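You operate a simulated robot arm through the tools that you are given. There is no shell and no other tool.

You run a simulated two-armed robot. Do the job below in one go: nothing can be reset, and whatever is moved stays where it is left.

Task
Dose the line cleaner by the card, soak the lines and rinse them fresh.
Fine: well lid shut before the soak; the hoses stay in the adapter; leave the other controls.

The check looks at the end state, three seconds after you hand in, the way a careful person would. Anything else that was tipped, shoved, dropped, spilled or broken makes it a failure. A push-on lid holds only when it is set on centred and level and pressed home; a screw cap is set on level and turned clockwise until tight.

Robot
Two 7-joint arms with fingered hands on one trunk that stands fixed in place. Base frame: the origin is at the foot of the trunk, x ahead of it, y to its left, z up. Readings come in mm, degrees, newtons and seconds.
The left shoulder is at [16, 152, 1304], the right one opposite. With the tool pointing down near the work surface each hand reaches from about 320 to 760 mm from the base axis, measured 20 degrees to its own side. Payload 3.8 kg a hand.
The tool frame of a hand sits at the grasp point between the pads (the TCP): z along the fingers, y along the line on which they close. The tips reach 30 mm beyond it. The gripper opens to 104 mm; its body begins 35 mm behind the TCP. The gripper is a hand of 5 fingers: y runs from the thumb to the fingers, the wrist lies at [-15, -104, -178] in the tool frame.
Orientation is that of the tool frame in the base frame, as a unit quaternion [x, y, z, w]. With the fingers straight down and the wrist toward the robot, the tool's x, y and z point along [0, 1, 0], [1, 0, 0] and [0, 0, -1] of the base frame.

Tools
- The arms move only by the tool move_arm. It takes "left_series", "right_series" or both (then of equal length, played together; a hand with none holds still); each is text: rows parted by semicolons, each of 6 numbers parted by spaces: the shift along the base's x, y, z in units of 40 mm (1.0 is 40 mm), then the turn, a rotation vector about the base's x, y, z in units of 4 degrees (1.0 is 4 degrees). In form: dx dy dz wx wy wz; .... A call has 1 to 20 rows; each row shifts and turns the commanded pose from where the row before left it. A call with a number of a shift or a turn outside -1 to 1 is refused whole. A row lasts 0.2 s, in which the tool goes at most 50 mm and 8.6 degrees; a call with a longer step from one row to the next is refused whole. A pose out of reach is approached as far as the arm can. The call stops where the force on the tool passes 40 N (or 10 N more than at its start, if that is more) or the arm is blocked; 0.2 s more then pass. In this call time passes only in rows, and 0.2 s behind the last. The reply holds the time, the measured pose of the TCP, the force on the tool along the base axes, the opening and the grip force, in the units named above and with some noise, with the torque about the TCP (base axes, N m) and any sound that the robot's microphone picked up.
- Cameras (640 x 400 px; columns grow to the right, rows downward): "scene" is now at [88.3, -48.7, 1473]; the picture's right is [-0.49, -0.87, 0.01], its down [-0.48, 0.26, -0.84] and it looks along [0.73, -0.42, -0.55] (base axes); focal length 260 px, centre (320, 200). "left" rides on the left gripper at [-80, -78, -141] in its tool frame; the picture's right is [-0.78, -0.30, 0.56], its down [0.54, -0.78, 0.33] and it looks along [0.33, 0.56, 0.76] (tool axes); focal length 247 px, centre (320, 200). "right" rides on the right gripper at [80, -78, -141] in its tool frame; the picture's right is [-0.78, 0.30, -0.56], its down [-0.53, -0.78, 0.33] and it looks along [-0.33, 0.56, 0.76] (tool axes); focal length 247 px, centre (320, 200). There is no depth. A picture from a camera that has moved, and an enlarged one, comes with that camera's place and axes in the base frame and with its lens. The place of the scene camera against the robot may be out by one fixed shift of up to 18 mm in any direction.
- capture(camera): a new picture of that camera. The clock stands still meanwhile.
- raise_lower(by): moves the trunk up (or, below 0, down) by that many mm; the arms and the scene camera ride with it, the base frame stays. It gives what a move gives, with no picture.
- curl_fingers(index, middle, ring, little, thumb_bend, thumb_turn, hand): sets how far each is bent, from 0 (flat) to 1 (curled in); at 0.3 the hand is open as for a grip, at 0.7 the pads meet at the TCP. One left out holds its place. A second passes; each finger stops where it meets its share of the squeeze, and holds until it gets a number again. It is the only way to open and close the hand. It gives what a move gives, with no picture; readings hold the bend of each and the force on index, middle, ring, little, thumb and palm. thumb_turn goes from beside the hand (0) to across from the fingers (1), as for a grip.
- turn_head(pan, tilt): turns the head with the scene camera to pan (to the left, within 80 degrees either way) and tilt (down, from -29 to 69), counted from straight ahead of the robot (the tilt from the chest, where the trunk bows). It gives what a move gives.
- close_up(camera, box): a new picture of the part [left, top, right, bottom] of that camera's present view, enlarged. The clock stands still meanwhile.
- job_done(): hands the job in; it is judged then, once.

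Nothing tells you positions but the pictures and the camera data. Unless the task says otherwise, let go and move clear before handing in.

The tools are called after "Emit:" as name(argument=value, ...) on one line, values as JSON. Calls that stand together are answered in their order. move_arm: Moves the arms, as the interface text tells. Its arguments: {"type":"object","properties":{"left_series":{"type":"string"},"right_series":{"type":"string"}},"required":[]} The other tools are called the same way: raise_lower (by) moves the trunk up or down; curl_fingers (index, middle, ring, little, thumb_bend, thumb_turn, hand) moves the fingers one by one; turn_head (pan, tilt) turns the head that bears the scene camera; capture (camera) takes a picture; close_up (camera, box) takes an enlarged picture of a part of a camera's view; job_done () hands the job in.

At the start:

```text
t: 0.0
left_tcp_pos: [428.8, -39.3, 1332.9]
left_ee_rot: [0.708, 0.707, 0.0, 0.001]
left_wrist_force: [-0.2, 0.0, 0.2]
left_moment: [0.01, 0.01, 0.0]
left_finger_gap: 103.7
left_gripper_force: 0.1
left_shape: jaw
left_bend: [0.3, 0.3, 0.3, 0.3, 0.3, 0.98]
left_finger forces: [0.0, 0.1, 0.0, 0.0, 0.1, 0.1]
right_tcp_pos: [392.7, -418.7, 1315.1]
right_ee_rot: [0.707, 0.707, 0.0, 0.0]
right_wrist_force: [-0.5, -0.2, 0.4]
right_moment: [0.0, 0.02, 0.01]
right_finger_gap: 103.6
right_gripper_force: 0.0
right_shape: jaw
right_bend: [0.3, 0.3, 0.3, 0.3, 0.3, 0.98]
right_finger forces: [0.0, 0.0, 0.1, 0.0, 0.1, 0.0]
trunk travel left (down, up): [-375.0, 81.0]
head pan, tilt (commanded): [-29.6, 32.3]
```

scene: 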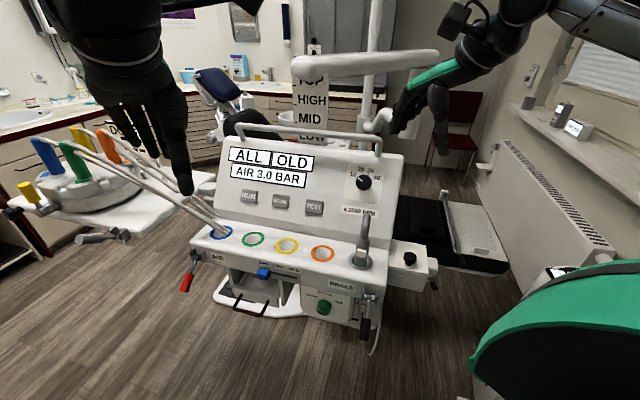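
right: 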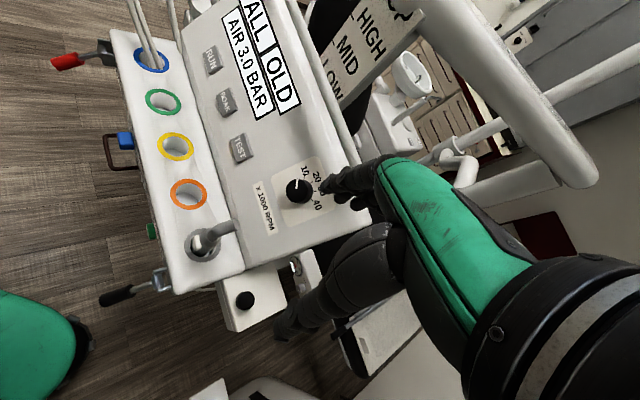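
left: 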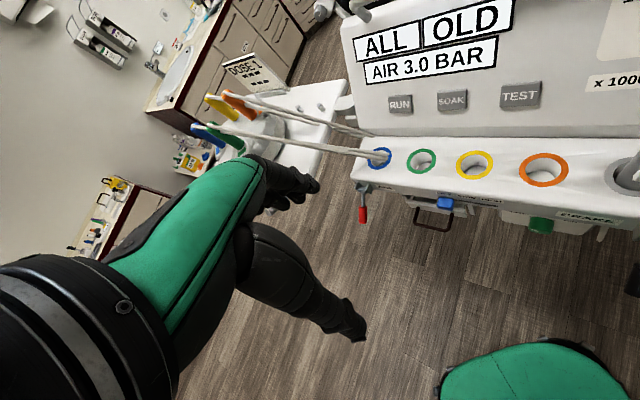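

I see a dental cart with a display (ALL OLD / AIR 3.0 BAR), RUN/SOAK/TEST buttons, and a tray on the left with hoses in an adapter. I'll look closer at every part before moving.

Emit:
close_up(camera="scene", box=[180, 120, 450, 350])

Emit:
close_up(camera="scene", box=[0, 100, 230, 260])

Emit:
close_up(camera="left", box=[160, 40, 380, 180])

Emit:
close_up(camera="left", box=[340, 130, 640, 300])

```text
1.74 times, centred on (315, 235) of scene
camera zoom: at [88.3, -48.7, 1473.0], right [-0.49, -0.87, 0.01], down [-0.48, 0.26, -0.84], along [0.73, -0.42, -0.55], focal length 451 px, centre (329, 139)
```

zoom: 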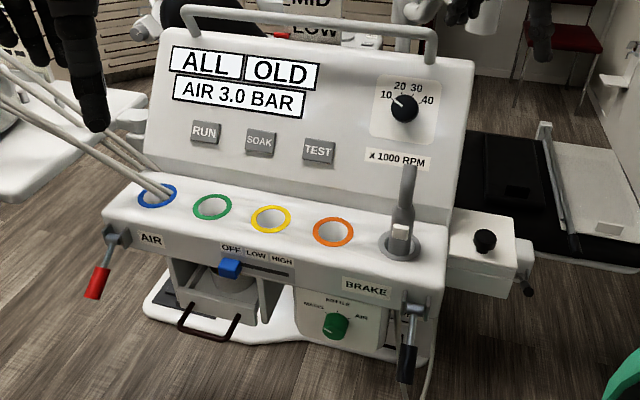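

```text
2.50 times, centred on (115, 180) of scene
camera zoom: at [88.3, -48.7, 1473.0], right [-0.49, -0.87, 0.01], down [-0.48, 0.26, -0.84], along [0.73, -0.42, -0.55], focal length 649 px, centre (832, 250)
```

zoom: 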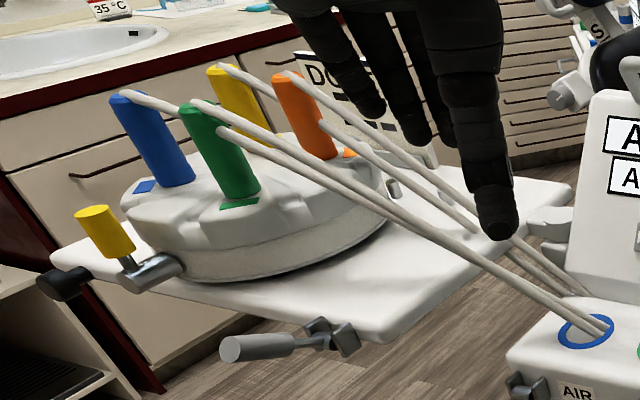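

```text
2.86 times, centred on (270, 110) of left
camera zoom: at [350.9, -118.3, 1474.0], right [-0.3, -0.78, -0.56], down [-0.78, 0.54, -0.33], along [0.56, 0.33, -0.76], focal length 706 px, centre (463, 457)
```

zoom: 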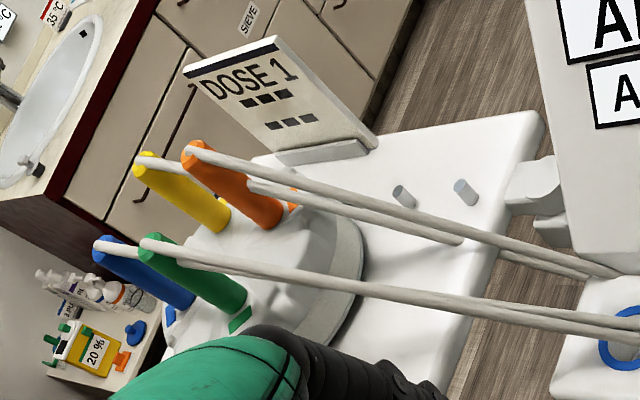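

```text
2.13 times, centred on (490, 215) of left
camera zoom: at [350.9, -118.3, 1474.0], right [-0.3, -0.78, -0.56], down [-0.78, 0.54, -0.33], along [0.56, 0.33, -0.76], focal length 527 px, centre (-43, 168)
```

zoom: 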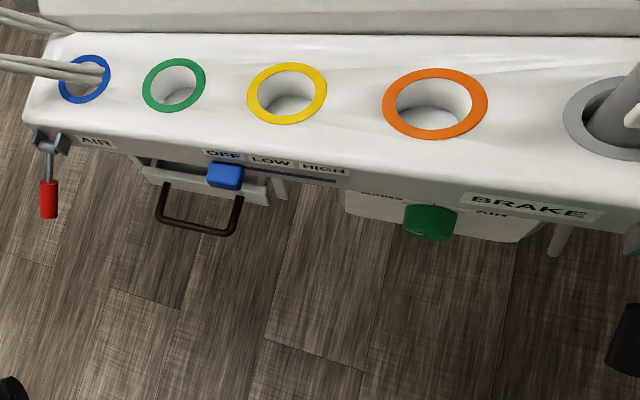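

The card reads "DOSE 1 ..." on the tray, with four hoses standing in an adapter. I'll pan around to find the well, the lid and the cleaner.

Emit:
turn_head(pan=30, tilt=35)

Emit:
capture(camera="scene")

Emit:
turn_head(pan=0, tilt=35)

Emit:
capture(camera="scene")

Emit:
turn_head(pan=-70, tilt=35)

Emit:
capture(camera="scene")

```text
t: 1.3
left_tcp_pos: [428.5, -39.6, 1332.9]
left_ee_rot: [0.707, 0.707, -0.001, 0.0]
left_wrist_force: [0.2, 0.4, 0.9]
left_moment: [0.0, -0.01, 0.01]
left_finger_gap: 103.7
left_gripper_force: 0.1
left_shape: jaw
left_bend: [0.3, 0.3, 0.3, 0.3, 0.3, 0.98]
left_finger forces: [0.1, 0.0, 0.1, 0.1, 0.0, 0.0]
right_tcp_pos: [392.9, -418.8, 1315.0]
right_ee_rot: [0.707, 0.707, 0.0, 0.0]
right_wrist_force: [-0.5, 0.1, 0.2]
right_moment: [0.04, -0.02, 0.02]
right_finger_gap: 103.6
right_gripper_force: 0.0
right_shape: jaw
right_bend: [0.3, 0.3, 0.3, 0.3, 0.3, 0.98]
right_finger forces: [0.2, 0.1, 0.1, 0.0, 0.1, 0.0]
trunk travel left (down, up): [-375.0, 81.0]
head pan, tilt (commanded): [30.0, 35.0]
```

```text
taken
camera scene: at [86.7, 39.4, 1468.8], right [0.5, -0.87, -0.01], down [-0.51, -0.29, -0.81], along [0.7, 0.41, -0.59], focal length 260 px, centre (320, 200)
```

scene: 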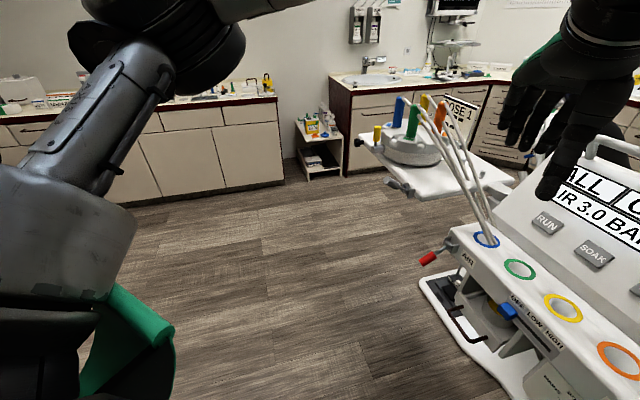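

```text
t: 2.2
left_tcp_pos: [426.8, -39.4, 1333.2]
left_ee_rot: [0.707, 0.707, -0.001, 0.0]
left_wrist_force: [0.3, -0.4, -0.2]
left_moment: [0.03, 0.01, -0.02]
left_finger_gap: 103.5
left_gripper_force: 0.0
left_shape: jaw
left_bend: [0.3, 0.3, 0.3, 0.3, 0.3, 0.98]
left_finger forces: [0.0, 0.1, 0.1, 0.0, 0.1, 0.1]
right_tcp_pos: [392.8, -418.5, 1315.7]
right_ee_rot: [0.707, 0.707, 0.0, 0.0]
right_wrist_force: [0.2, -0.6, -0.2]
right_moment: [0.03, -0.02, 0.03]
right_finger_gap: 103.6
right_gripper_force: 0.0
right_shape: jaw
right_bend: [0.3, 0.3, 0.3, 0.3, 0.3, 0.98]
right_finger forces: [0.0, 0.0, 0.1, 0.0, 0.0, 0.0]
trunk travel left (down, up): [-375.0, 81.0]
head pan, tilt (commanded): [0.0, 35.0]
```

```text
taken
camera scene: at [98.5, -4.5, 1468.6], right [0.0, -1.0, 0.0], down [-0.59, 0.0, -0.81], along [0.81, 0.0, -0.59], focal length 260 px, centre (320, 200)
```

scene: 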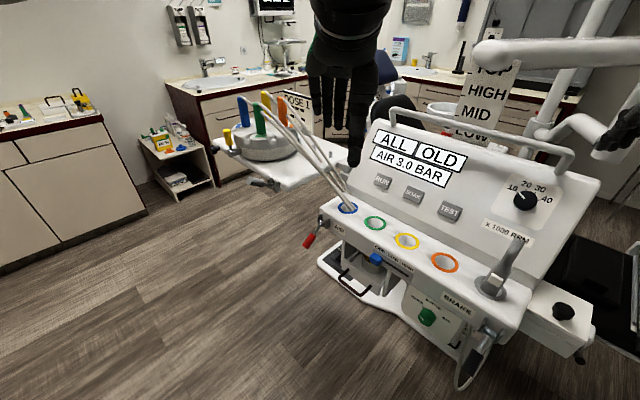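

```text
t: 3.6
left_tcp_pos: [428.0, -38.9, 1333.5]
left_ee_rot: [0.707, 0.707, 0.0, 0.0]
left_wrist_force: [-0.2, -0.1, 0.2]
left_moment: [0.0, -0.01, -0.03]
left_finger_gap: 103.7
left_gripper_force: 0.0
left_shape: jaw
left_bend: [0.3, 0.3, 0.3, 0.3, 0.3, 0.98]
left_finger forces: [0.1, 0.1, 0.0, 0.0, 0.0, 0.0]
right_tcp_pos: [393.0, -419.3, 1313.9]
right_ee_rot: [0.707, 0.707, -0.002, 0.0]
right_wrist_force: [-0.1, -0.7, -0.9]
right_moment: [-0.02, 0.01, 0.0]
right_finger_gap: 103.8
right_gripper_force: 0.0
right_shape: jaw
right_bend: [0.3, 0.3, 0.3, 0.3, 0.3, 0.98]
right_finger forces: [0.0, 0.1, 0.0, 0.2, 0.0, 0.0]
trunk travel left (down, up): [-375.0, 81.0]
head pan, tilt (commanded): [-70.0, 35.0]
```

```text
taken
camera scene: at [40.6, -87.3, 1469.7], right [-0.94, -0.34, 0.02], down [-0.21, 0.54, -0.82], along [0.27, -0.77, -0.58], focal length 260 px, centre (320, 200)
```

scene: 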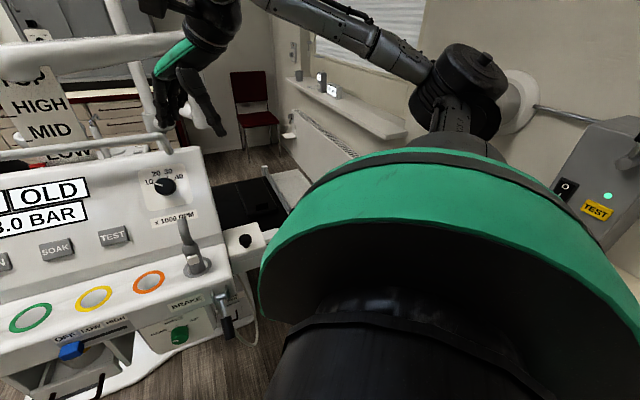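

The work area is the cart and the tray to its left. I'll take close-ups with the head turned to the cart.

Emit:
turn_head(pan=0, tilt=35)

Emit:
close_up(camera="scene", box=[200, 80, 330, 200])

Emit:
close_up(camera="scene", box=[300, 180, 500, 340])

Emit:
close_up(camera="scene", box=[440, 20, 640, 180])

Emit:
close_up(camera="scene", box=[350, 110, 640, 330])

Emit:
close_up(camera="scene", box=[120, 50, 320, 200])

```text
t: 5.1
left_tcp_pos: [429.1, -39.7, 1333.5]
left_ee_rot: [0.707, 0.707, 0.0, 0.0]
left_wrist_force: [0.1, -0.1, -0.5]
left_moment: [-0.01, 0.0, 0.03]
left_finger_gap: 103.5
left_gripper_force: 0.1
left_shape: jaw
left_bend: [0.3, 0.3, 0.3, 0.3, 0.3, 0.98]
left_finger forces: [0.0, 0.0, 0.0, 0.0, 0.0, 0.1]
right_tcp_pos: [392.4, -418.7, 1315.2]
right_ee_rot: [0.708, 0.706, 0.0, -0.001]
right_wrist_force: [-0.3, 0.3, -0.9]
right_moment: [-0.01, -0.01, 0.0]
right_finger_gap: 103.6
right_gripper_force: 0.1
right_shape: jaw
right_bend: [0.3, 0.3, 0.3, 0.3, 0.3, 0.98]
right_finger forces: [0.0, 0.0, 0.1, 0.0, 0.0, 0.0]
trunk travel left (down, up): [-375.0, 81.0]
head pan, tilt (commanded): [0.0, 35.0]
```

```text
3.33 times, centred on (265, 140) of scene
camera zoom: at [98.4, -4.6, 1468.6], right [0.0, -1.0, 0.0], down [-0.59, 0.0, -0.81], along [0.81, 0.0, -0.59], focal length 865 px, centre (503, 400)
```

zoom: 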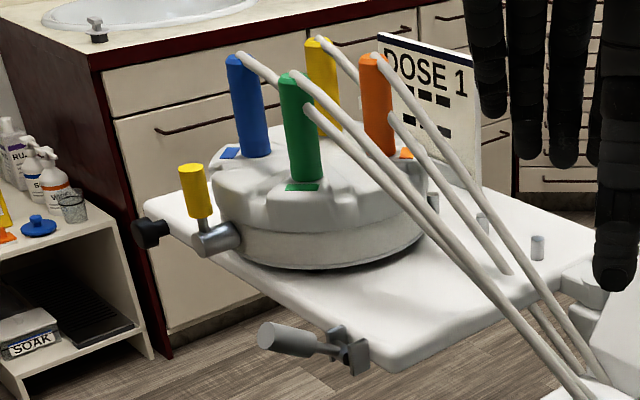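

```text
2.50 times, centred on (400, 260) of scene
camera zoom: at [98.4, -4.6, 1468.6], right [0.0, -1.0, 0.0], down [-0.59, 0.0, -0.81], along [0.81, 0.0, -0.59], focal length 649 px, centre (120, 50)
```

zoom: 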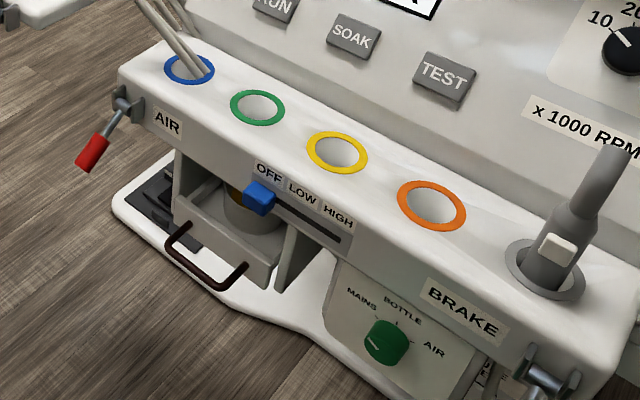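

```text
2.50 times, centred on (540, 100) of scene
camera zoom: at [98.4, -4.6, 1468.6], right [0.0, -1.0, 0.0], down [-0.59, 0.0, -0.81], along [0.81, 0.0, -0.59], focal length 649 px, centre (-230, 450)
```

zoom: 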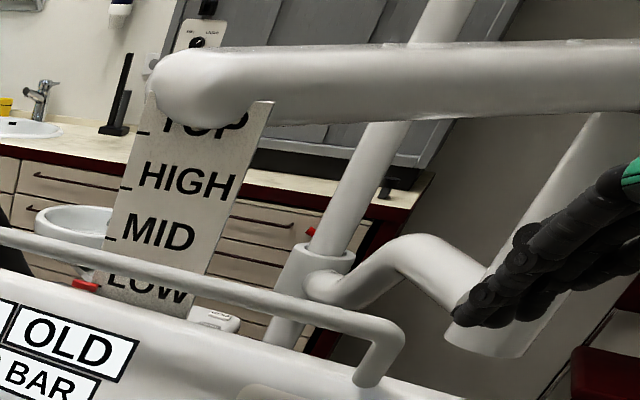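

```text
1.82 times, centred on (495, 220) of scene
camera zoom: at [98.4, -4.6, 1468.6], right [0.0, -1.0, 0.0], down [-0.59, 0.0, -0.81], along [0.81, 0.0, -0.59], focal length 472 px, centre (2, 164)
```

zoom: 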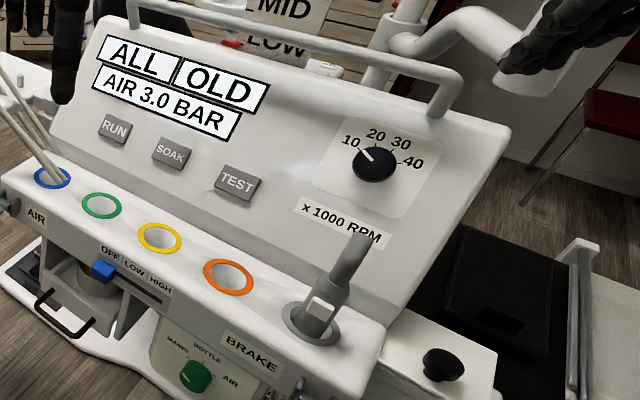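

```text
2.67 times, centred on (220, 125) of scene
camera zoom: at [98.4, -4.6, 1468.6], right [0.0, -1.0, 0.0], down [-0.59, 0.0, -0.81], along [0.81, 0.0, -0.59], focal length 692 px, centre (587, 400)
```

zoom: 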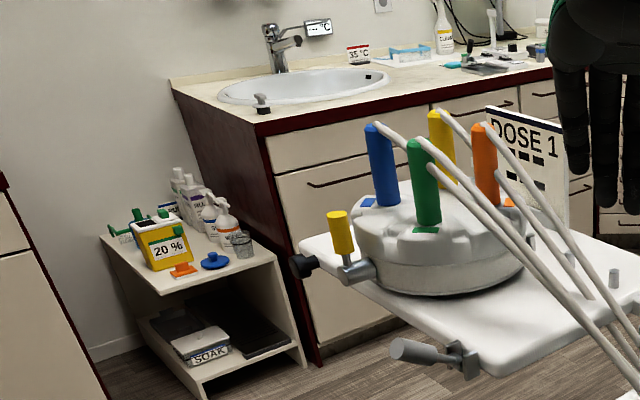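

The tray stands to the left of the console, roughly at (820, 165, 1170). I'll raise the left hand up and left to get it out of the way and use its camera to look at the tray.

Emit:
move_arm(left_series="0 0.6 1 0 0 0; 0 0.6 1 0 0 0; 0 0.6 1 0 0 0")

Emit:
capture(camera="left")

Emit:
close_up(camera="scene", box=[200, 80, 360, 200])

```text
t: 5.9
left_tcp_pos: [427.1, 31.6, 1452.7]
left_ee_rot: [0.707, 0.707, 0.0, 0.001]
left_wrist_force: [-0.6, -0.1, 0.3]
left_moment: [0.0, 0.01, -0.05]
left_finger_gap: 103.6
left_gripper_force: 0.0
left_shape: jaw
left_bend: [0.3, 0.3, 0.3, 0.3, 0.3, 0.98]
left_finger forces: [0.1, 0.0, 0.0, 0.0, 0.1, 0.0]
right_tcp_pos: [392.9, -418.3, 1316.1]
right_ee_rot: [0.707, 0.707, -0.001, 0.0]
right_wrist_force: [0.2, -0.4, -0.5]
right_moment: [-0.01, -0.01, -0.01]
right_finger_gap: 103.5
right_gripper_force: 0.0
right_shape: jaw
right_bend: [0.3, 0.3, 0.3, 0.3, 0.3, 0.98]
right_finger forces: [0.1, 0.1, 0.0, 0.1, 0.0, 0.0]
trunk travel left (down, up): [-375.0, 81.0]
head pan, tilt (commanded): [0.0, 35.0]
```

```text
taken
camera left: at [349.5, -46.5, 1593.6], right [-0.3, -0.78, -0.56], down [-0.78, 0.54, -0.33], along [0.56, 0.33, -0.76], focal length 247 px, centre (320, 200)
```

left: 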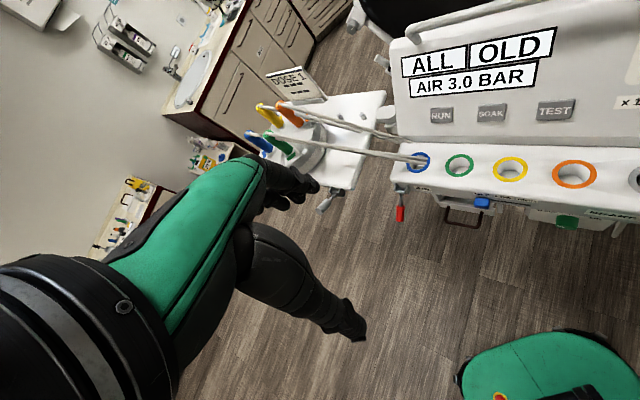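

```text
3.33 times, centred on (280, 140) of scene
camera zoom: at [98.1, -4.3, 1468.6], right [0.0, -1.0, 0.0], down [-0.59, 0.0, -0.81], along [0.81, 0.0, -0.59], focal length 865 px, centre (453, 400)
```

zoom: 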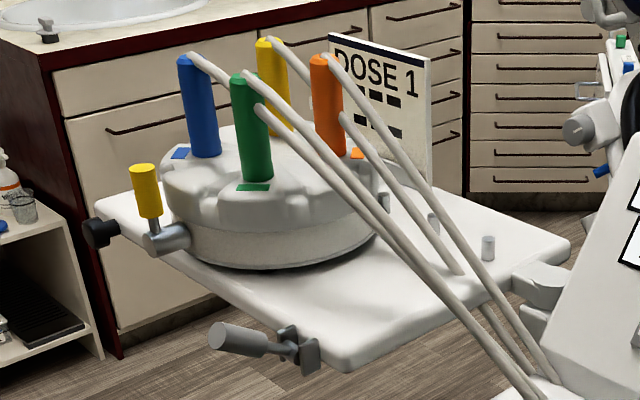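

The card is still partly hidden. I'll bring the left hand's camera nearer to the tray, keeping well clear of the hoses.

Emit:
move_arm(left_series="1 0.5 -0.5 0 0 0; 1 0.5 -0.5 0 0 0; 1 0.5 -0.5 0 0 0")

Emit:
capture(camera="left")

Emit:
close_up(camera="left", box=[200, 30, 420, 170])

```text
t: 6.7
left_tcp_pos: [547.6, 91.0, 1391.8]
left_ee_rot: [0.707, 0.707, 0.0, 0.0]
left_wrist_force: [-0.2, 0.9, 0.7]
left_moment: [-0.05, 0.03, 0.03]
left_finger_gap: 103.6
left_gripper_force: 0.0
left_shape: jaw
left_bend: [0.3, 0.3, 0.3, 0.3, 0.3, 0.98]
left_finger forces: [0.0, 0.1, 0.0, 0.1, 0.0, 0.0]
right_tcp_pos: [393.5, -417.6, 1314.8]
right_ee_rot: [0.707, 0.707, 0.0, -0.001]
right_wrist_force: [-0.2, 0.5, 0.4]
right_moment: [0.0, -0.01, 0.05]
right_finger_gap: 103.6
right_gripper_force: 0.1
right_shape: jaw
right_bend: [0.3, 0.3, 0.3, 0.3, 0.3, 0.98]
right_finger forces: [0.1, 0.1, 0.1, 0.1, 0.0, 0.1]
trunk travel left (down, up): [-375.0, 81.0]
head pan, tilt (commanded): [0.0, 35.0]
```

```text
taken
camera left: at [470.3, 12.9, 1532.3], right [-0.3, -0.78, -0.56], down [-0.78, 0.54, -0.33], along [0.56, 0.33, -0.76], focal length 247 px, centre (320, 200)
```

left: 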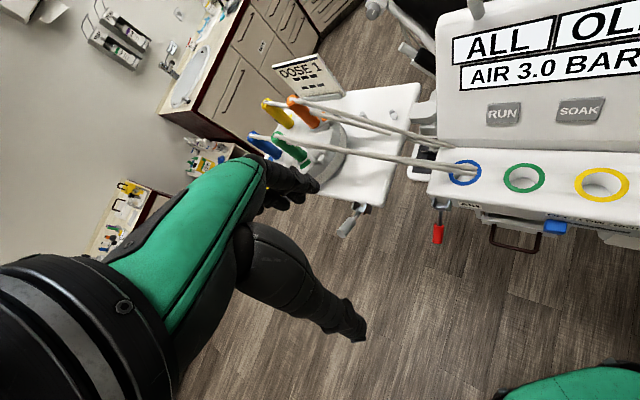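

```text
2.86 times, centred on (310, 100) of left
camera zoom: at [470.3, 12.9, 1532.3], right [-0.3, -0.78, -0.56], down [-0.78, 0.54, -0.33], along [0.56, 0.33, -0.76], focal length 706 px, centre (349, 486)
```

zoom: 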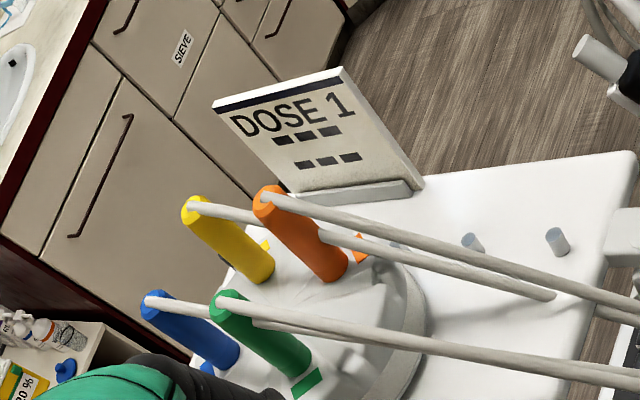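

The card shows "DOSE 1" with two rows of three dark blocks under it. Next I'll look for the cleaner, starting with the bay under the console.

Emit:
turn_head(pan=-15, tilt=50)

Emit:
capture(camera="scene")

Emit:
close_up(camera="scene", box=[220, 100, 380, 220])

Emit:
close_up(camera="scene", box=[340, 120, 500, 260])

```text
t: 7.4
left_tcp_pos: [546.2, 90.3, 1392.5]
left_ee_rot: [0.707, 0.708, 0.0, -0.001]
left_wrist_force: [0.7, 0.4, -0.9]
left_moment: [-0.01, -0.02, 0.0]
left_finger_gap: 103.6
left_gripper_force: 0.1
left_shape: jaw
left_bend: [0.3, 0.3, 0.3, 0.3, 0.3, 0.98]
left_finger forces: [0.1, 0.0, 0.0, 0.0, 0.0, 0.0]
right_tcp_pos: [393.6, -418.9, 1313.5]
right_ee_rot: [0.707, 0.707, -0.001, 0.0]
right_wrist_force: [-0.1, 0.5, 0.1]
right_moment: [0.01, 0.02, 0.02]
right_finger_gap: 103.5
right_gripper_force: 0.0
right_shape: jaw
right_bend: [0.3, 0.3, 0.3, 0.3, 0.3, 0.98]
right_finger forces: [0.1, 0.0, 0.1, 0.1, 0.1, 0.0]
trunk travel left (down, up): [-375.0, 81.0]
head pan, tilt (commanded): [-15.0, 50.0]
```

```text
taken
camera scene: at [84.5, -24.5, 1447.1], right [-0.26, -0.97, 0.0], down [-0.75, 0.2, -0.63], along [0.61, -0.17, -0.78], focal length 260 px, centre (320, 200)
```

scene: 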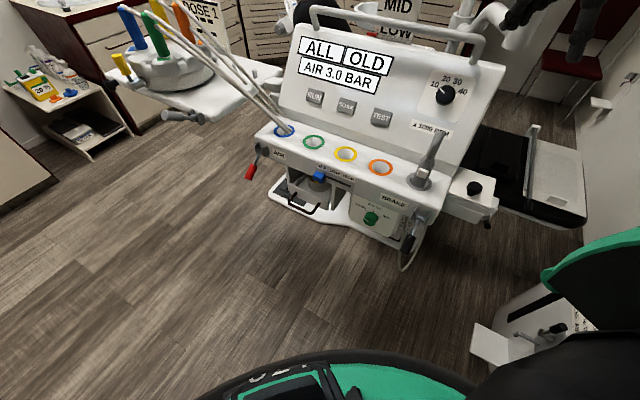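

```text
3.33 times, centred on (300, 160) of scene
camera zoom: at [84.5, -24.5, 1447.1], right [-0.26, -0.97, 0.0], down [-0.75, 0.2, -0.63], along [0.61, -0.17, -0.78], focal length 865 px, centre (387, 333)
```

zoom: 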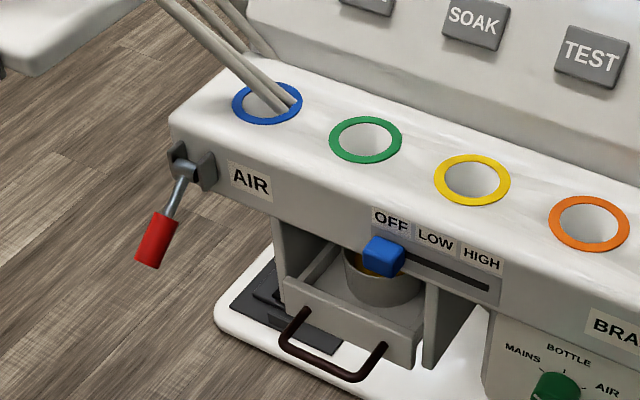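

```text
2.86 times, centred on (420, 190) of scene
camera zoom: at [84.5, -24.5, 1447.1], right [-0.26, -0.97, 0.0], down [-0.75, 0.2, -0.63], along [0.61, -0.17, -0.78], focal length 741 px, centre (34, 229)
```

zoom: 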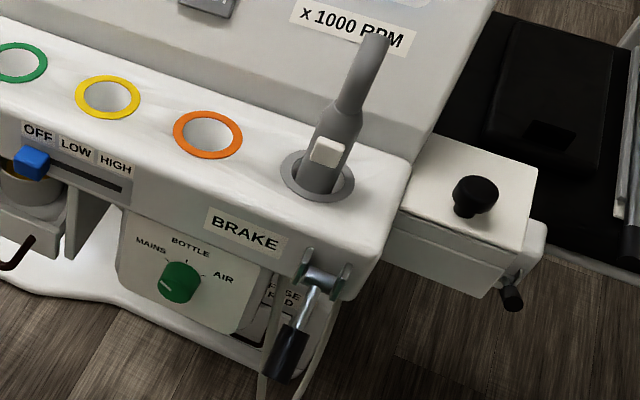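

There is a drawer with an open grey jar under the console, and a box with a black knobbed lid on its right side that may be the well. I'll look at both with the right camera and the scene camera.

Emit:
close_up(camera="right", box=[100, 120, 340, 340])

Emit:
close_up(camera="right", box=[60, 100, 200, 200])

Emit:
close_up(camera="scene", box=[280, 165, 340, 215])

Emit:
close_up(camera="scene", box=[380, 200, 460, 280])

```text
1.82 times, centred on (220, 230) of right
camera zoom: at [316.9, -337.9, 1456.3], right [0.3, -0.78, 0.56], down [-0.78, -0.53, -0.33], along [0.56, -0.33, -0.76], focal length 449 px, centre (502, 146)
```

zoom: 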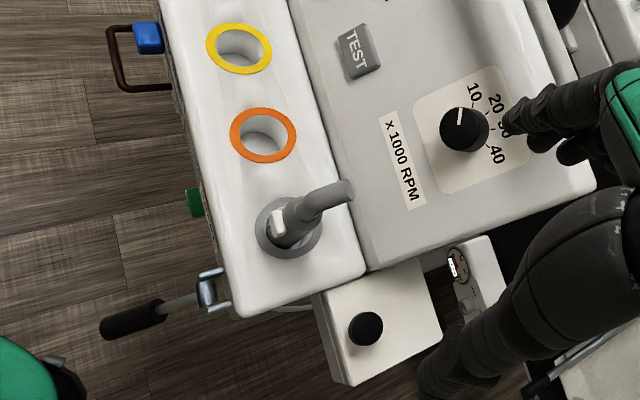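

```text
4.00 times, centred on (130, 150) of right
camera zoom: at [316.9, -337.9, 1456.3], right [0.3, -0.78, 0.56], down [-0.78, -0.53, -0.33], along [0.56, -0.33, -0.76], focal length 988 px, centre (1080, 400)
```

zoom: 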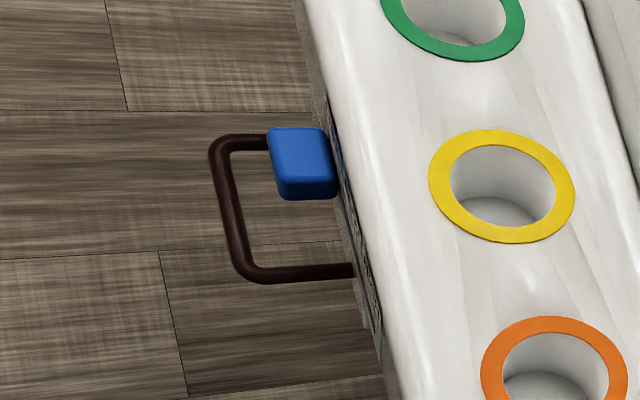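

```text
8.00 times, centred on (310, 190) of scene
camera zoom: at [84.5, -24.5, 1447.1], right [-0.26, -0.97, 0.0], down [-0.75, 0.2, -0.63], along [0.61, -0.17, -0.78], focal length 2076 px, centre (400, 280)
```

zoom: 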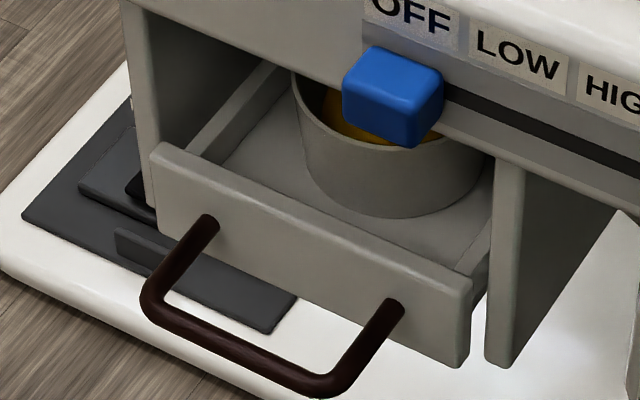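

```text
5.00 times, centred on (420, 240) of scene
camera zoom: at [84.5, -24.5, 1447.1], right [-0.26, -0.97, 0.0], down [-0.75, 0.2, -0.63], along [0.61, -0.17, -0.78], focal length 1297 px, centre (-180, 0)
```

zoom: 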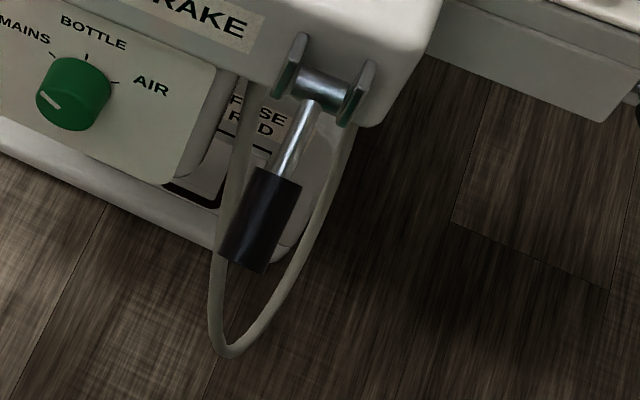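

I take the orange ring to be at about (499, -296, 999), the drawer handle near (527, -127, 831) and the black lid knob near (380, -473, 990). I'll move the left hand to look into the drawer and the right hand to look at the lidded box.

Emit:
move_arm(left_series="-.154 -.054 -.516 0 0 -1; -.154 -.054 -.516 0 0 -1; -.154 -.054 -.516 0 0 -1; -.154 -.054 -.516 0 0 -1; -.154 -.054 -.516 0 0 -1; -.154 -.054 -.516 0 0 -1; -.154 -.054 -.516 0 0 -1; -.154 -.054 -.516 0 0 -1; -.154 -.054 -.516 0 0 -1; -.154 -.054 -.516 0 0 -1; -.154 -.054 -.516 0 0 -1; -.154 -.054 -.516 0 0 -1; -.154 -.054 -.516 0 0 -1; -.154 -.054 -.516 0 0 -1; -.154 -.054 -.516 0 0 -1; -.154 -.054 -.516 0 0 -1; -.154 -.054 -.516 0 0 -1; -.154 -.054 -.516 0 0 -1; -.154 -.054 -.516 0 0 -1", right_series="-.136 -.047 -.217 0 0 0; -.136 -.047 -.217 0 0 0; -.136 -.047 -.217 0 0 0; -.136 -.047 -.217 0 0 0; -.136 -.047 -.217 0 0 0; -.136 -.047 -.217 0 0 0; -.136 -.047 -.217 0 0 0; -.136 -.047 -.217 0 0 0; -.136 -.047 -.217 0 0 0; -.136 -.047 -.217 0 0 0; -.136 -.047 -.217 0 0 0; -.136 -.047 -.217 0 0 0; -.136 -.047 -.217 0 0 0; -.136 -.047 -.217 0 0 0; -.136 -.047 -.217 0 0 0; -.136 -.047 -.217 0 0 0; -.136 -.047 -.217 0 0 0; -.136 -.047 -.217 0 0 0; -.136 -.047 -.217 0 0 0")

Emit:
capture(camera="left")

Emit:
capture(camera="right")

```text
t: 11.4
left_tcp_pos: [436.7, 74.7, 1120.5]
left_ee_rot: [0.957, 0.29, 0.01, -0.008]
left_wrist_force: [0.9, -0.3, 0.6]
left_moment: [-0.01, -0.02, 0.0]
left_finger_gap: 103.7
left_gripper_force: 0.0
left_shape: jaw
left_bend: [0.3, 0.3, 0.3, 0.3, 0.3, 0.98]
left_finger forces: [0.0, 0.0, 0.1, 0.0, 0.0, 0.1]
left hand out of reach, approached as far as the arm can: row 14, 15, 16, 17, 18, 19
right_tcp_pos: [289.2, -454.5, 1149.0]
right_ee_rot: [0.707, 0.707, 0.0, 0.0]
right_wrist_force: [0.6, 0.5, 0.5]
right_moment: [-0.01, -0.02, 0.0]
right_finger_gap: 103.6
right_gripper_force: 0.1
right_shape: jaw
right_bend: [0.3, 0.3, 0.3, 0.3, 0.3, 0.98]
right_finger forces: [0.0, 0.0, 0.0, 0.1, 0.0, 0.1]
trunk travel left (down, up): [-375.0, 81.0]
head pan, tilt (commanded): [-15.0, 50.0]
```

```text
taken
camera left: at [324.8, 92.8, 1259.9], right [-0.8, -0.17, -0.57], down [0.02, 0.95, -0.31], along [0.6, -0.26, -0.76], focal length 247 px, centre (320, 200)
```

left: 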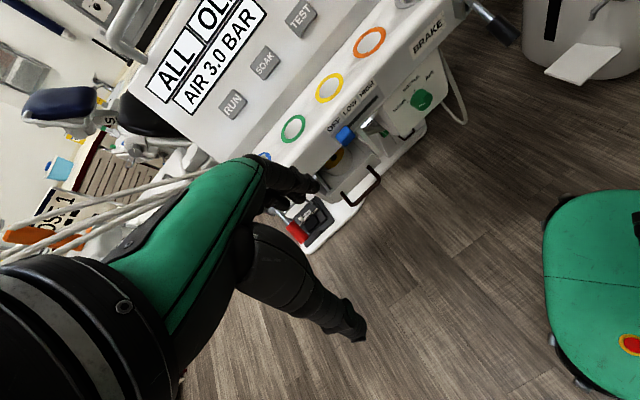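

```text
taken
camera right: at [212.9, -373.5, 1290.2], right [0.3, -0.78, 0.56], down [-0.78, -0.53, -0.33], along [0.56, -0.33, -0.76], focal length 247 px, centre (320, 200)
```

right: 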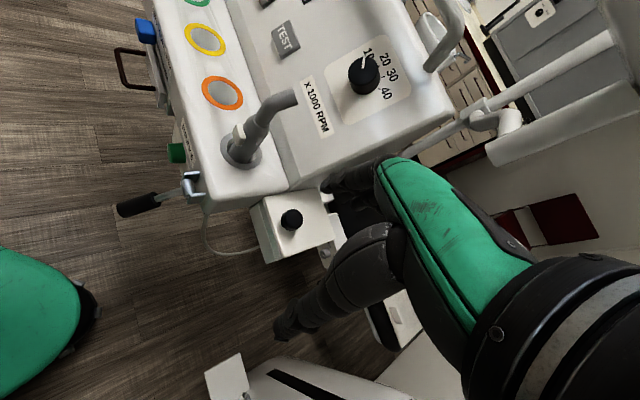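

The left hand stopped short at about 56 degrees of yaw. I'll look at close-ups from the present positions.

Emit:
close_up(camera="left", box=[270, 80, 460, 220])

Emit:
close_up(camera="right", box=[100, 130, 350, 280])

Emit:
close_up(camera="left", box=[0, 170, 120, 270])

Emit:
close_up(camera="right", box=[200, 180, 360, 280])

```text
2.86 times, centred on (365, 150) of left
camera zoom: at [324.8, 92.8, 1259.9], right [-0.8, -0.17, -0.57], down [0.02, 0.95, -0.31], along [0.6, -0.26, -0.76], focal length 706 px, centre (191, 343)
```

zoom: 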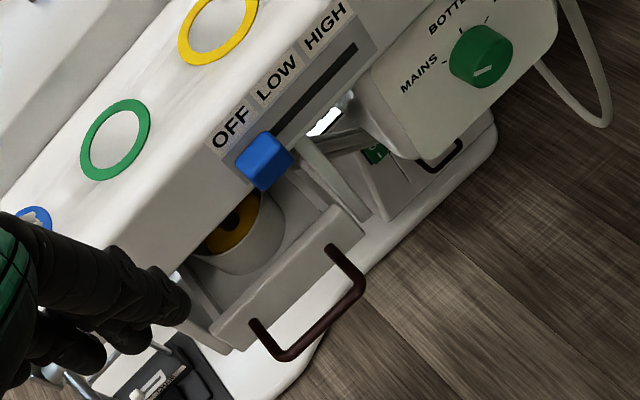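

```text
2.56 times, centred on (225, 205) of right
camera zoom: at [212.9, -373.5, 1290.2], right [0.3, -0.78, 0.56], down [-0.78, -0.53, -0.33], along [0.56, -0.33, -0.76], focal length 632 px, centre (563, 187)
```

zoom: 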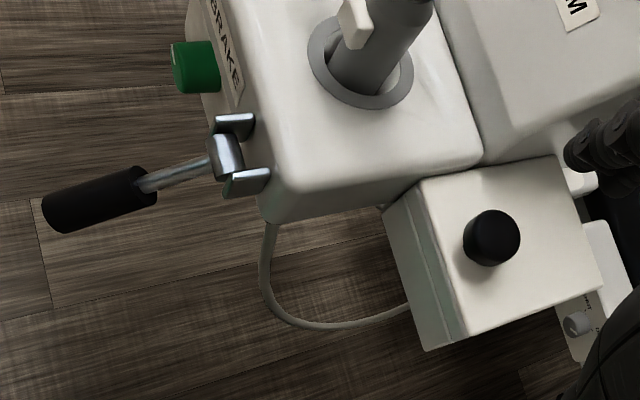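

```text
4.00 times, centred on (60, 220) of left
camera zoom: at [324.8, 92.8, 1259.9], right [-0.8, -0.17, -0.57], down [0.02, 0.95, -0.31], along [0.6, -0.26, -0.76], focal length 988 px, centre (1360, 120)
```

zoom: 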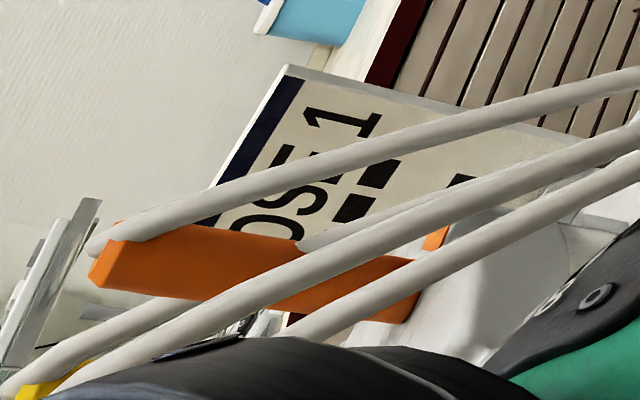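

```text
4.00 times, centred on (280, 230) of right
camera zoom: at [212.9, -373.5, 1290.2], right [0.3, -0.78, 0.56], down [-0.78, -0.53, -0.33], along [0.56, -0.33, -0.76], focal length 988 px, centre (480, 80)
```

zoom: 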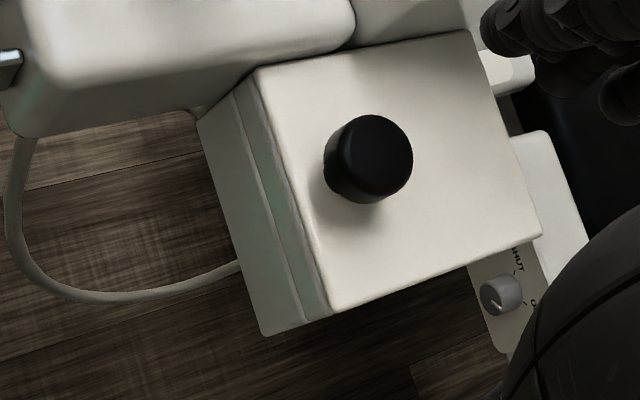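

The drawer jar holds an amber ring, and the side box has a lidded top with a black knob plus a small SHUT/O.. knob behind it. I'll pull both hands up and out, then lower the trunk for a lower view of the console front.

Emit:
move_arm(left_series="-0.4 0.6 0.8 0 0 1; -0.4 0.6 0.8 0 0 1; -0.4 0.6 0.8 0 0 1; -0.4 0.6 0.8 0 0 1; -0.4 0.6 0.8 0 0 1; 0 0.6 0.8 0 0 1", right_series="-0.2 0 1 0 0 0; -0.2 0 1 0 0 0; -0.2 0 1 0 0 0; -0.2 0 1 0 0 0; -0.2 0 1 0 0 0; 0 0 1 0 0 0")

Emit:
turn_head(pan=-18, tilt=30)

Emit:
capture(camera="scene")

```text
t: 12.8
left_tcp_pos: [359.6, 215.6, 1310.2]
left_ee_rot: [0.876, 0.482, 0.008, -0.011]
left_wrist_force: [0.6, 0.5, 1.2]
left_moment: [0.01, -0.01, -0.02]
left_finger_gap: 103.7
left_gripper_force: 0.1
left_shape: jaw
left_bend: [0.3, 0.3, 0.3, 0.3, 0.3, 0.98]
left_finger forces: [0.0, 0.0, 0.0, 0.0, 0.0, 0.0]
right_tcp_pos: [252.0, -455.1, 1389.7]
right_ee_rot: [0.707, 0.708, 0.0, 0.0]
right_wrist_force: [0.4, -0.6, -0.5]
right_moment: [0.0, -0.01, 0.0]
right_finger_gap: 103.7
right_gripper_force: 0.0
right_shape: jaw
right_bend: [0.3, 0.3, 0.3, 0.3, 0.3, 0.98]
right_finger forces: [0.0, 0.0, 0.1, 0.0, 0.0, 0.0]
trunk travel left (down, up): [-375.0, 81.0]
head pan, tilt (commanded): [-15.0, 50.0]
```

```text
t: 13.7
left_tcp_pos: [360.4, 217.0, 1311.3]
left_ee_rot: [0.876, 0.482, 0.007, -0.009]
left_wrist_force: [-0.9, 0.0, -0.3]
left_moment: [-0.02, 0.0, 0.03]
left_finger_gap: 104.1
left_gripper_force: 0.1
left_shape: jaw
left_bend: [0.3, 0.3, 0.3, 0.3, 0.3, 0.98]
left_finger forces: [0.1, 0.0, 0.0, 0.0, 0.0, 0.0]
right_tcp_pos: [251.5, -454.1, 1389.0]
right_ee_rot: [0.707, 0.707, 0.0, 0.0]
right_wrist_force: [-0.5, 0.0, 1.0]
right_moment: [-0.03, -0.01, -0.01]
right_finger_gap: 103.9
right_gripper_force: 0.0
right_shape: jaw
right_bend: [0.3, 0.3, 0.3, 0.3, 0.3, 0.98]
right_finger forces: [0.1, 0.0, 0.0, 0.0, 0.0, 0.0]
trunk travel left (down, up): [-375.0, 81.0]
head pan, tilt (commanded): [-18.0, 30.0]
```

```text
taken
camera scene: at [96.6, -32.4, 1476.3], right [-0.31, -0.95, 0.01], down [-0.49, 0.15, -0.86], along [0.81, -0.27, -0.52], focal length 260 px, centre (320, 200)
```

scene: 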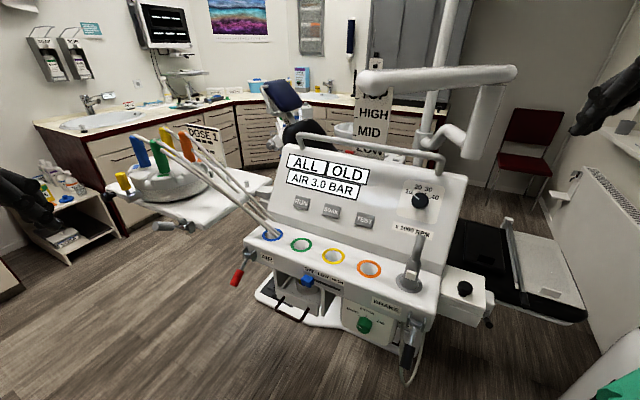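

Now the view is clear. I'll zoom in on the tray, the console and what stands behind it.

Emit:
close_up(camera="scene", box=[100, 110, 290, 240])

Emit:
close_up(camera="scene", box=[340, 50, 520, 170])

Emit:
close_up(camera="scene", box=[380, 240, 540, 350])

Emit:
close_up(camera="scene", box=[260, 60, 360, 160])

Emit:
close_up(camera="scene", box=[240, 240, 400, 350])

```text
3.08 times, centred on (195, 175) of scene
camera zoom: at [96.6, -32.4, 1476.3], right [-0.31, -0.95, 0.01], down [-0.49, 0.15, -0.86], along [0.81, -0.27, -0.52], focal length 798 px, centre (705, 277)
```

zoom: 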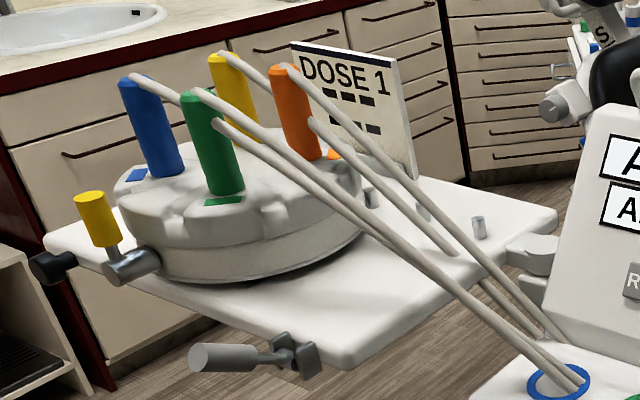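

```text
3.33 times, centred on (430, 110) of scene
camera zoom: at [96.6, -32.4, 1476.3], right [-0.31, -0.95, 0.01], down [-0.49, 0.15, -0.86], along [0.81, -0.27, -0.52], focal length 865 px, centre (-47, 500)
```

zoom: 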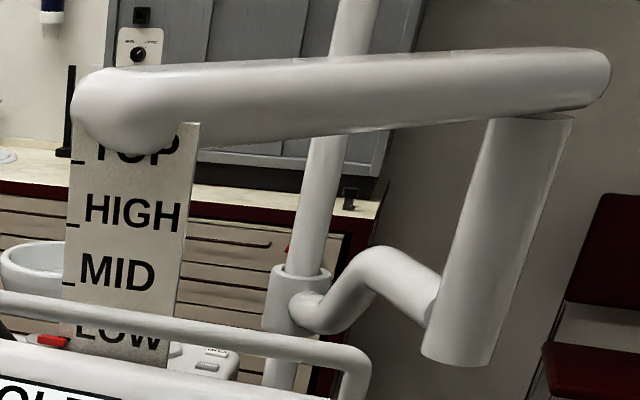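

```text
3.64 times, centred on (460, 295) of scene
camera zoom: at [96.6, -32.4, 1476.3], right [-0.31, -0.95, 0.01], down [-0.49, 0.15, -0.86], along [0.81, -0.27, -0.52], focal length 944 px, centre (-189, -146)
```

zoom: 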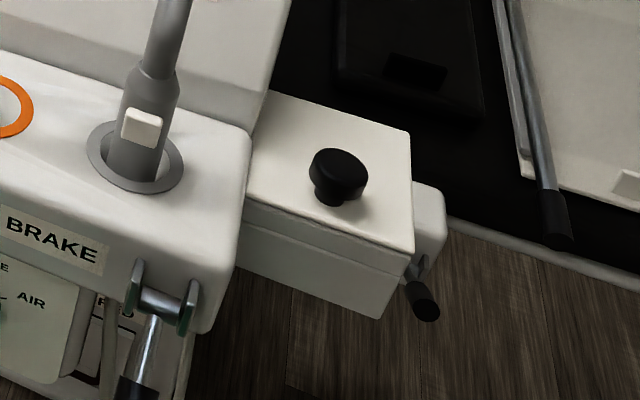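

```text
4.00 times, centred on (310, 110) of scene
camera zoom: at [96.6, -32.4, 1476.3], right [-0.31, -0.95, 0.01], down [-0.49, 0.15, -0.86], along [0.81, -0.27, -0.52], focal length 1038 px, centre (360, 560)
```

zoom: 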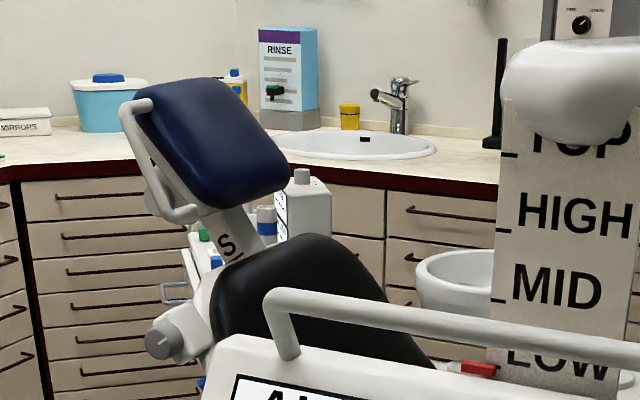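

```text
3.64 times, centred on (320, 295) of scene
camera zoom: at [96.6, -32.4, 1476.3], right [-0.31, -0.95, 0.01], down [-0.49, 0.15, -0.86], along [0.81, -0.27, -0.52], focal length 944 px, centre (320, -146)
```

zoom: 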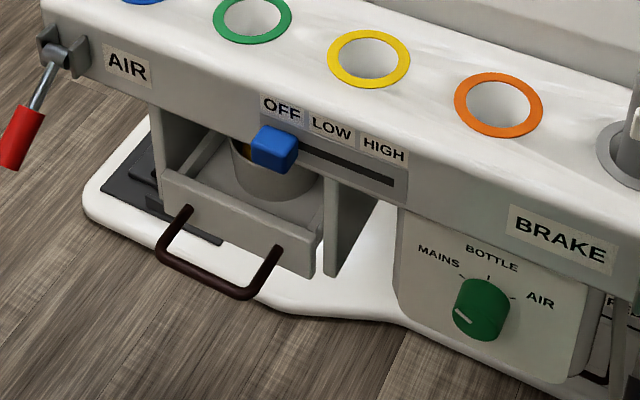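

I'll look at the right side of the console and at the floor around it from other head angles.

Emit:
turn_head(pan=-50, tilt=40)

Emit:
capture(camera="scene")

Emit:
turn_head(pan=15, tilt=30)

Emit:
capture(camera="scene")

Emit:
capture(camera="left")

Emit:
capture(camera="right")

```text
t: 14.6
left_tcp_pos: [359.7, 215.2, 1310.5]
left_ee_rot: [0.876, 0.482, 0.008, -0.009]
left_wrist_force: [0.5, -0.6, -0.6]
left_moment: [0.01, -0.01, 0.05]
left_finger_gap: 103.9
left_gripper_force: 0.1
left_shape: jaw
left_bend: [0.3, 0.3, 0.3, 0.3, 0.3, 0.98]
left_finger forces: [0.0, 0.0, 0.0, 0.0, 0.0, 0.0]
right_tcp_pos: [249.5, -454.7, 1390.9]
right_ee_rot: [0.706, 0.708, -0.001, 0.0]
right_wrist_force: [-0.3, 0.9, 0.1]
right_moment: [-0.01, 0.01, -0.02]
right_finger_gap: 103.9
right_gripper_force: 0.0
right_shape: jaw
right_bend: [0.3, 0.3, 0.3, 0.3, 0.3, 0.98]
right_finger forces: [0.0, 0.0, 0.0, 0.0, 0.1, 0.0]
trunk travel left (down, up): [-375.0, 81.0]
head pan, tilt (commanded): [-50.0, 40.0]
```

```text
taken
camera scene: at [64.8, -69.6, 1461.7], right [-0.77, -0.64, 0.01], down [-0.43, 0.49, -0.76], along [0.48, -0.59, -0.65], focal length 260 px, centre (320, 200)
```

scene: 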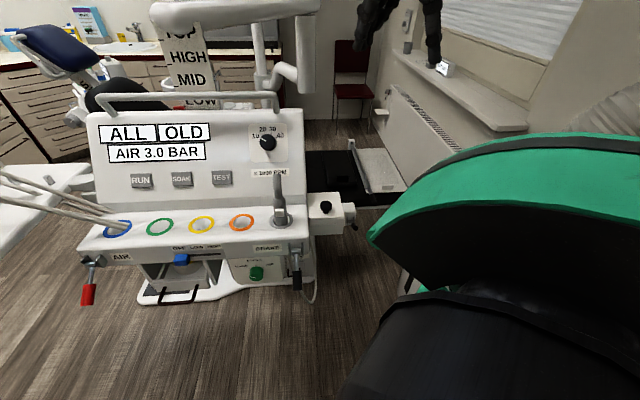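

```text
t: 16.0
left_tcp_pos: [360.0, 217.5, 1311.5]
left_ee_rot: [0.876, 0.482, 0.008, -0.009]
left_wrist_force: [-0.2, -1.2, 0.6]
left_moment: [0.03, 0.01, -0.02]
left_finger_gap: 103.8
left_gripper_force: 0.0
left_shape: jaw
left_bend: [0.3, 0.3, 0.3, 0.3, 0.3, 0.98]
left_finger forces: [0.1, 0.0, 0.0, 0.1, 0.1, 0.1]
right_tcp_pos: [250.6, -454.3, 1388.8]
right_ee_rot: [0.707, 0.707, 0.0, 0.0]
right_wrist_force: [-1.0, -0.5, 0.3]
right_moment: [0.01, -0.01, -0.01]
right_finger_gap: 103.9
right_gripper_force: 0.1
right_shape: jaw
right_bend: [0.3, 0.3, 0.3, 0.3, 0.3, 0.98]
right_finger forces: [0.1, 0.0, 0.0, 0.1, 0.0, 0.0]
trunk travel left (down, up): [-375.0, 81.0]
head pan, tilt (commanded): [15.0, 30.0]
```

```text
taken
camera scene: at [97.8, 18.9, 1476.4], right [0.26, -0.97, 0.0], down [-0.5, -0.13, -0.86], along [0.83, 0.22, -0.52], focal length 260 px, centre (320, 200)
```

scene: 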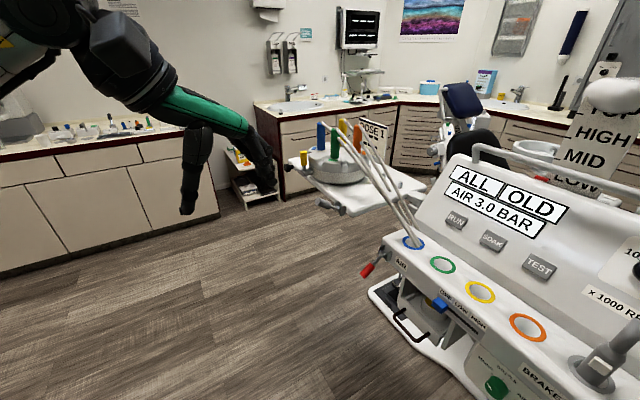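

```text
taken
camera left: at [250.6, 187.7, 1450.4], right [-0.66, -0.48, -0.57], down [-0.37, 0.88, -0.31], along [0.65, 0.0, -0.76], focal length 247 px, centre (320, 200)
```

left: 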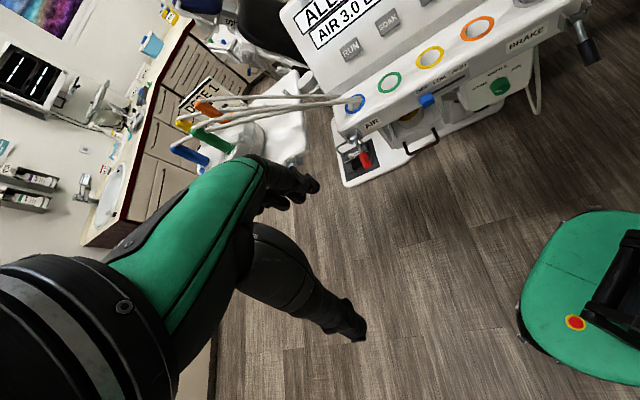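

```text
taken
camera right: at [174.4, -373.4, 1530.5], right [0.3, -0.78, 0.56], down [-0.78, -0.53, -0.33], along [0.56, -0.33, -0.76], focal length 247 px, centre (320, 200)
```

right: 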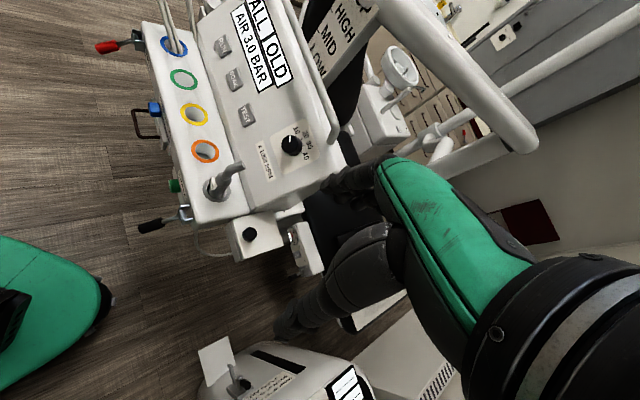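

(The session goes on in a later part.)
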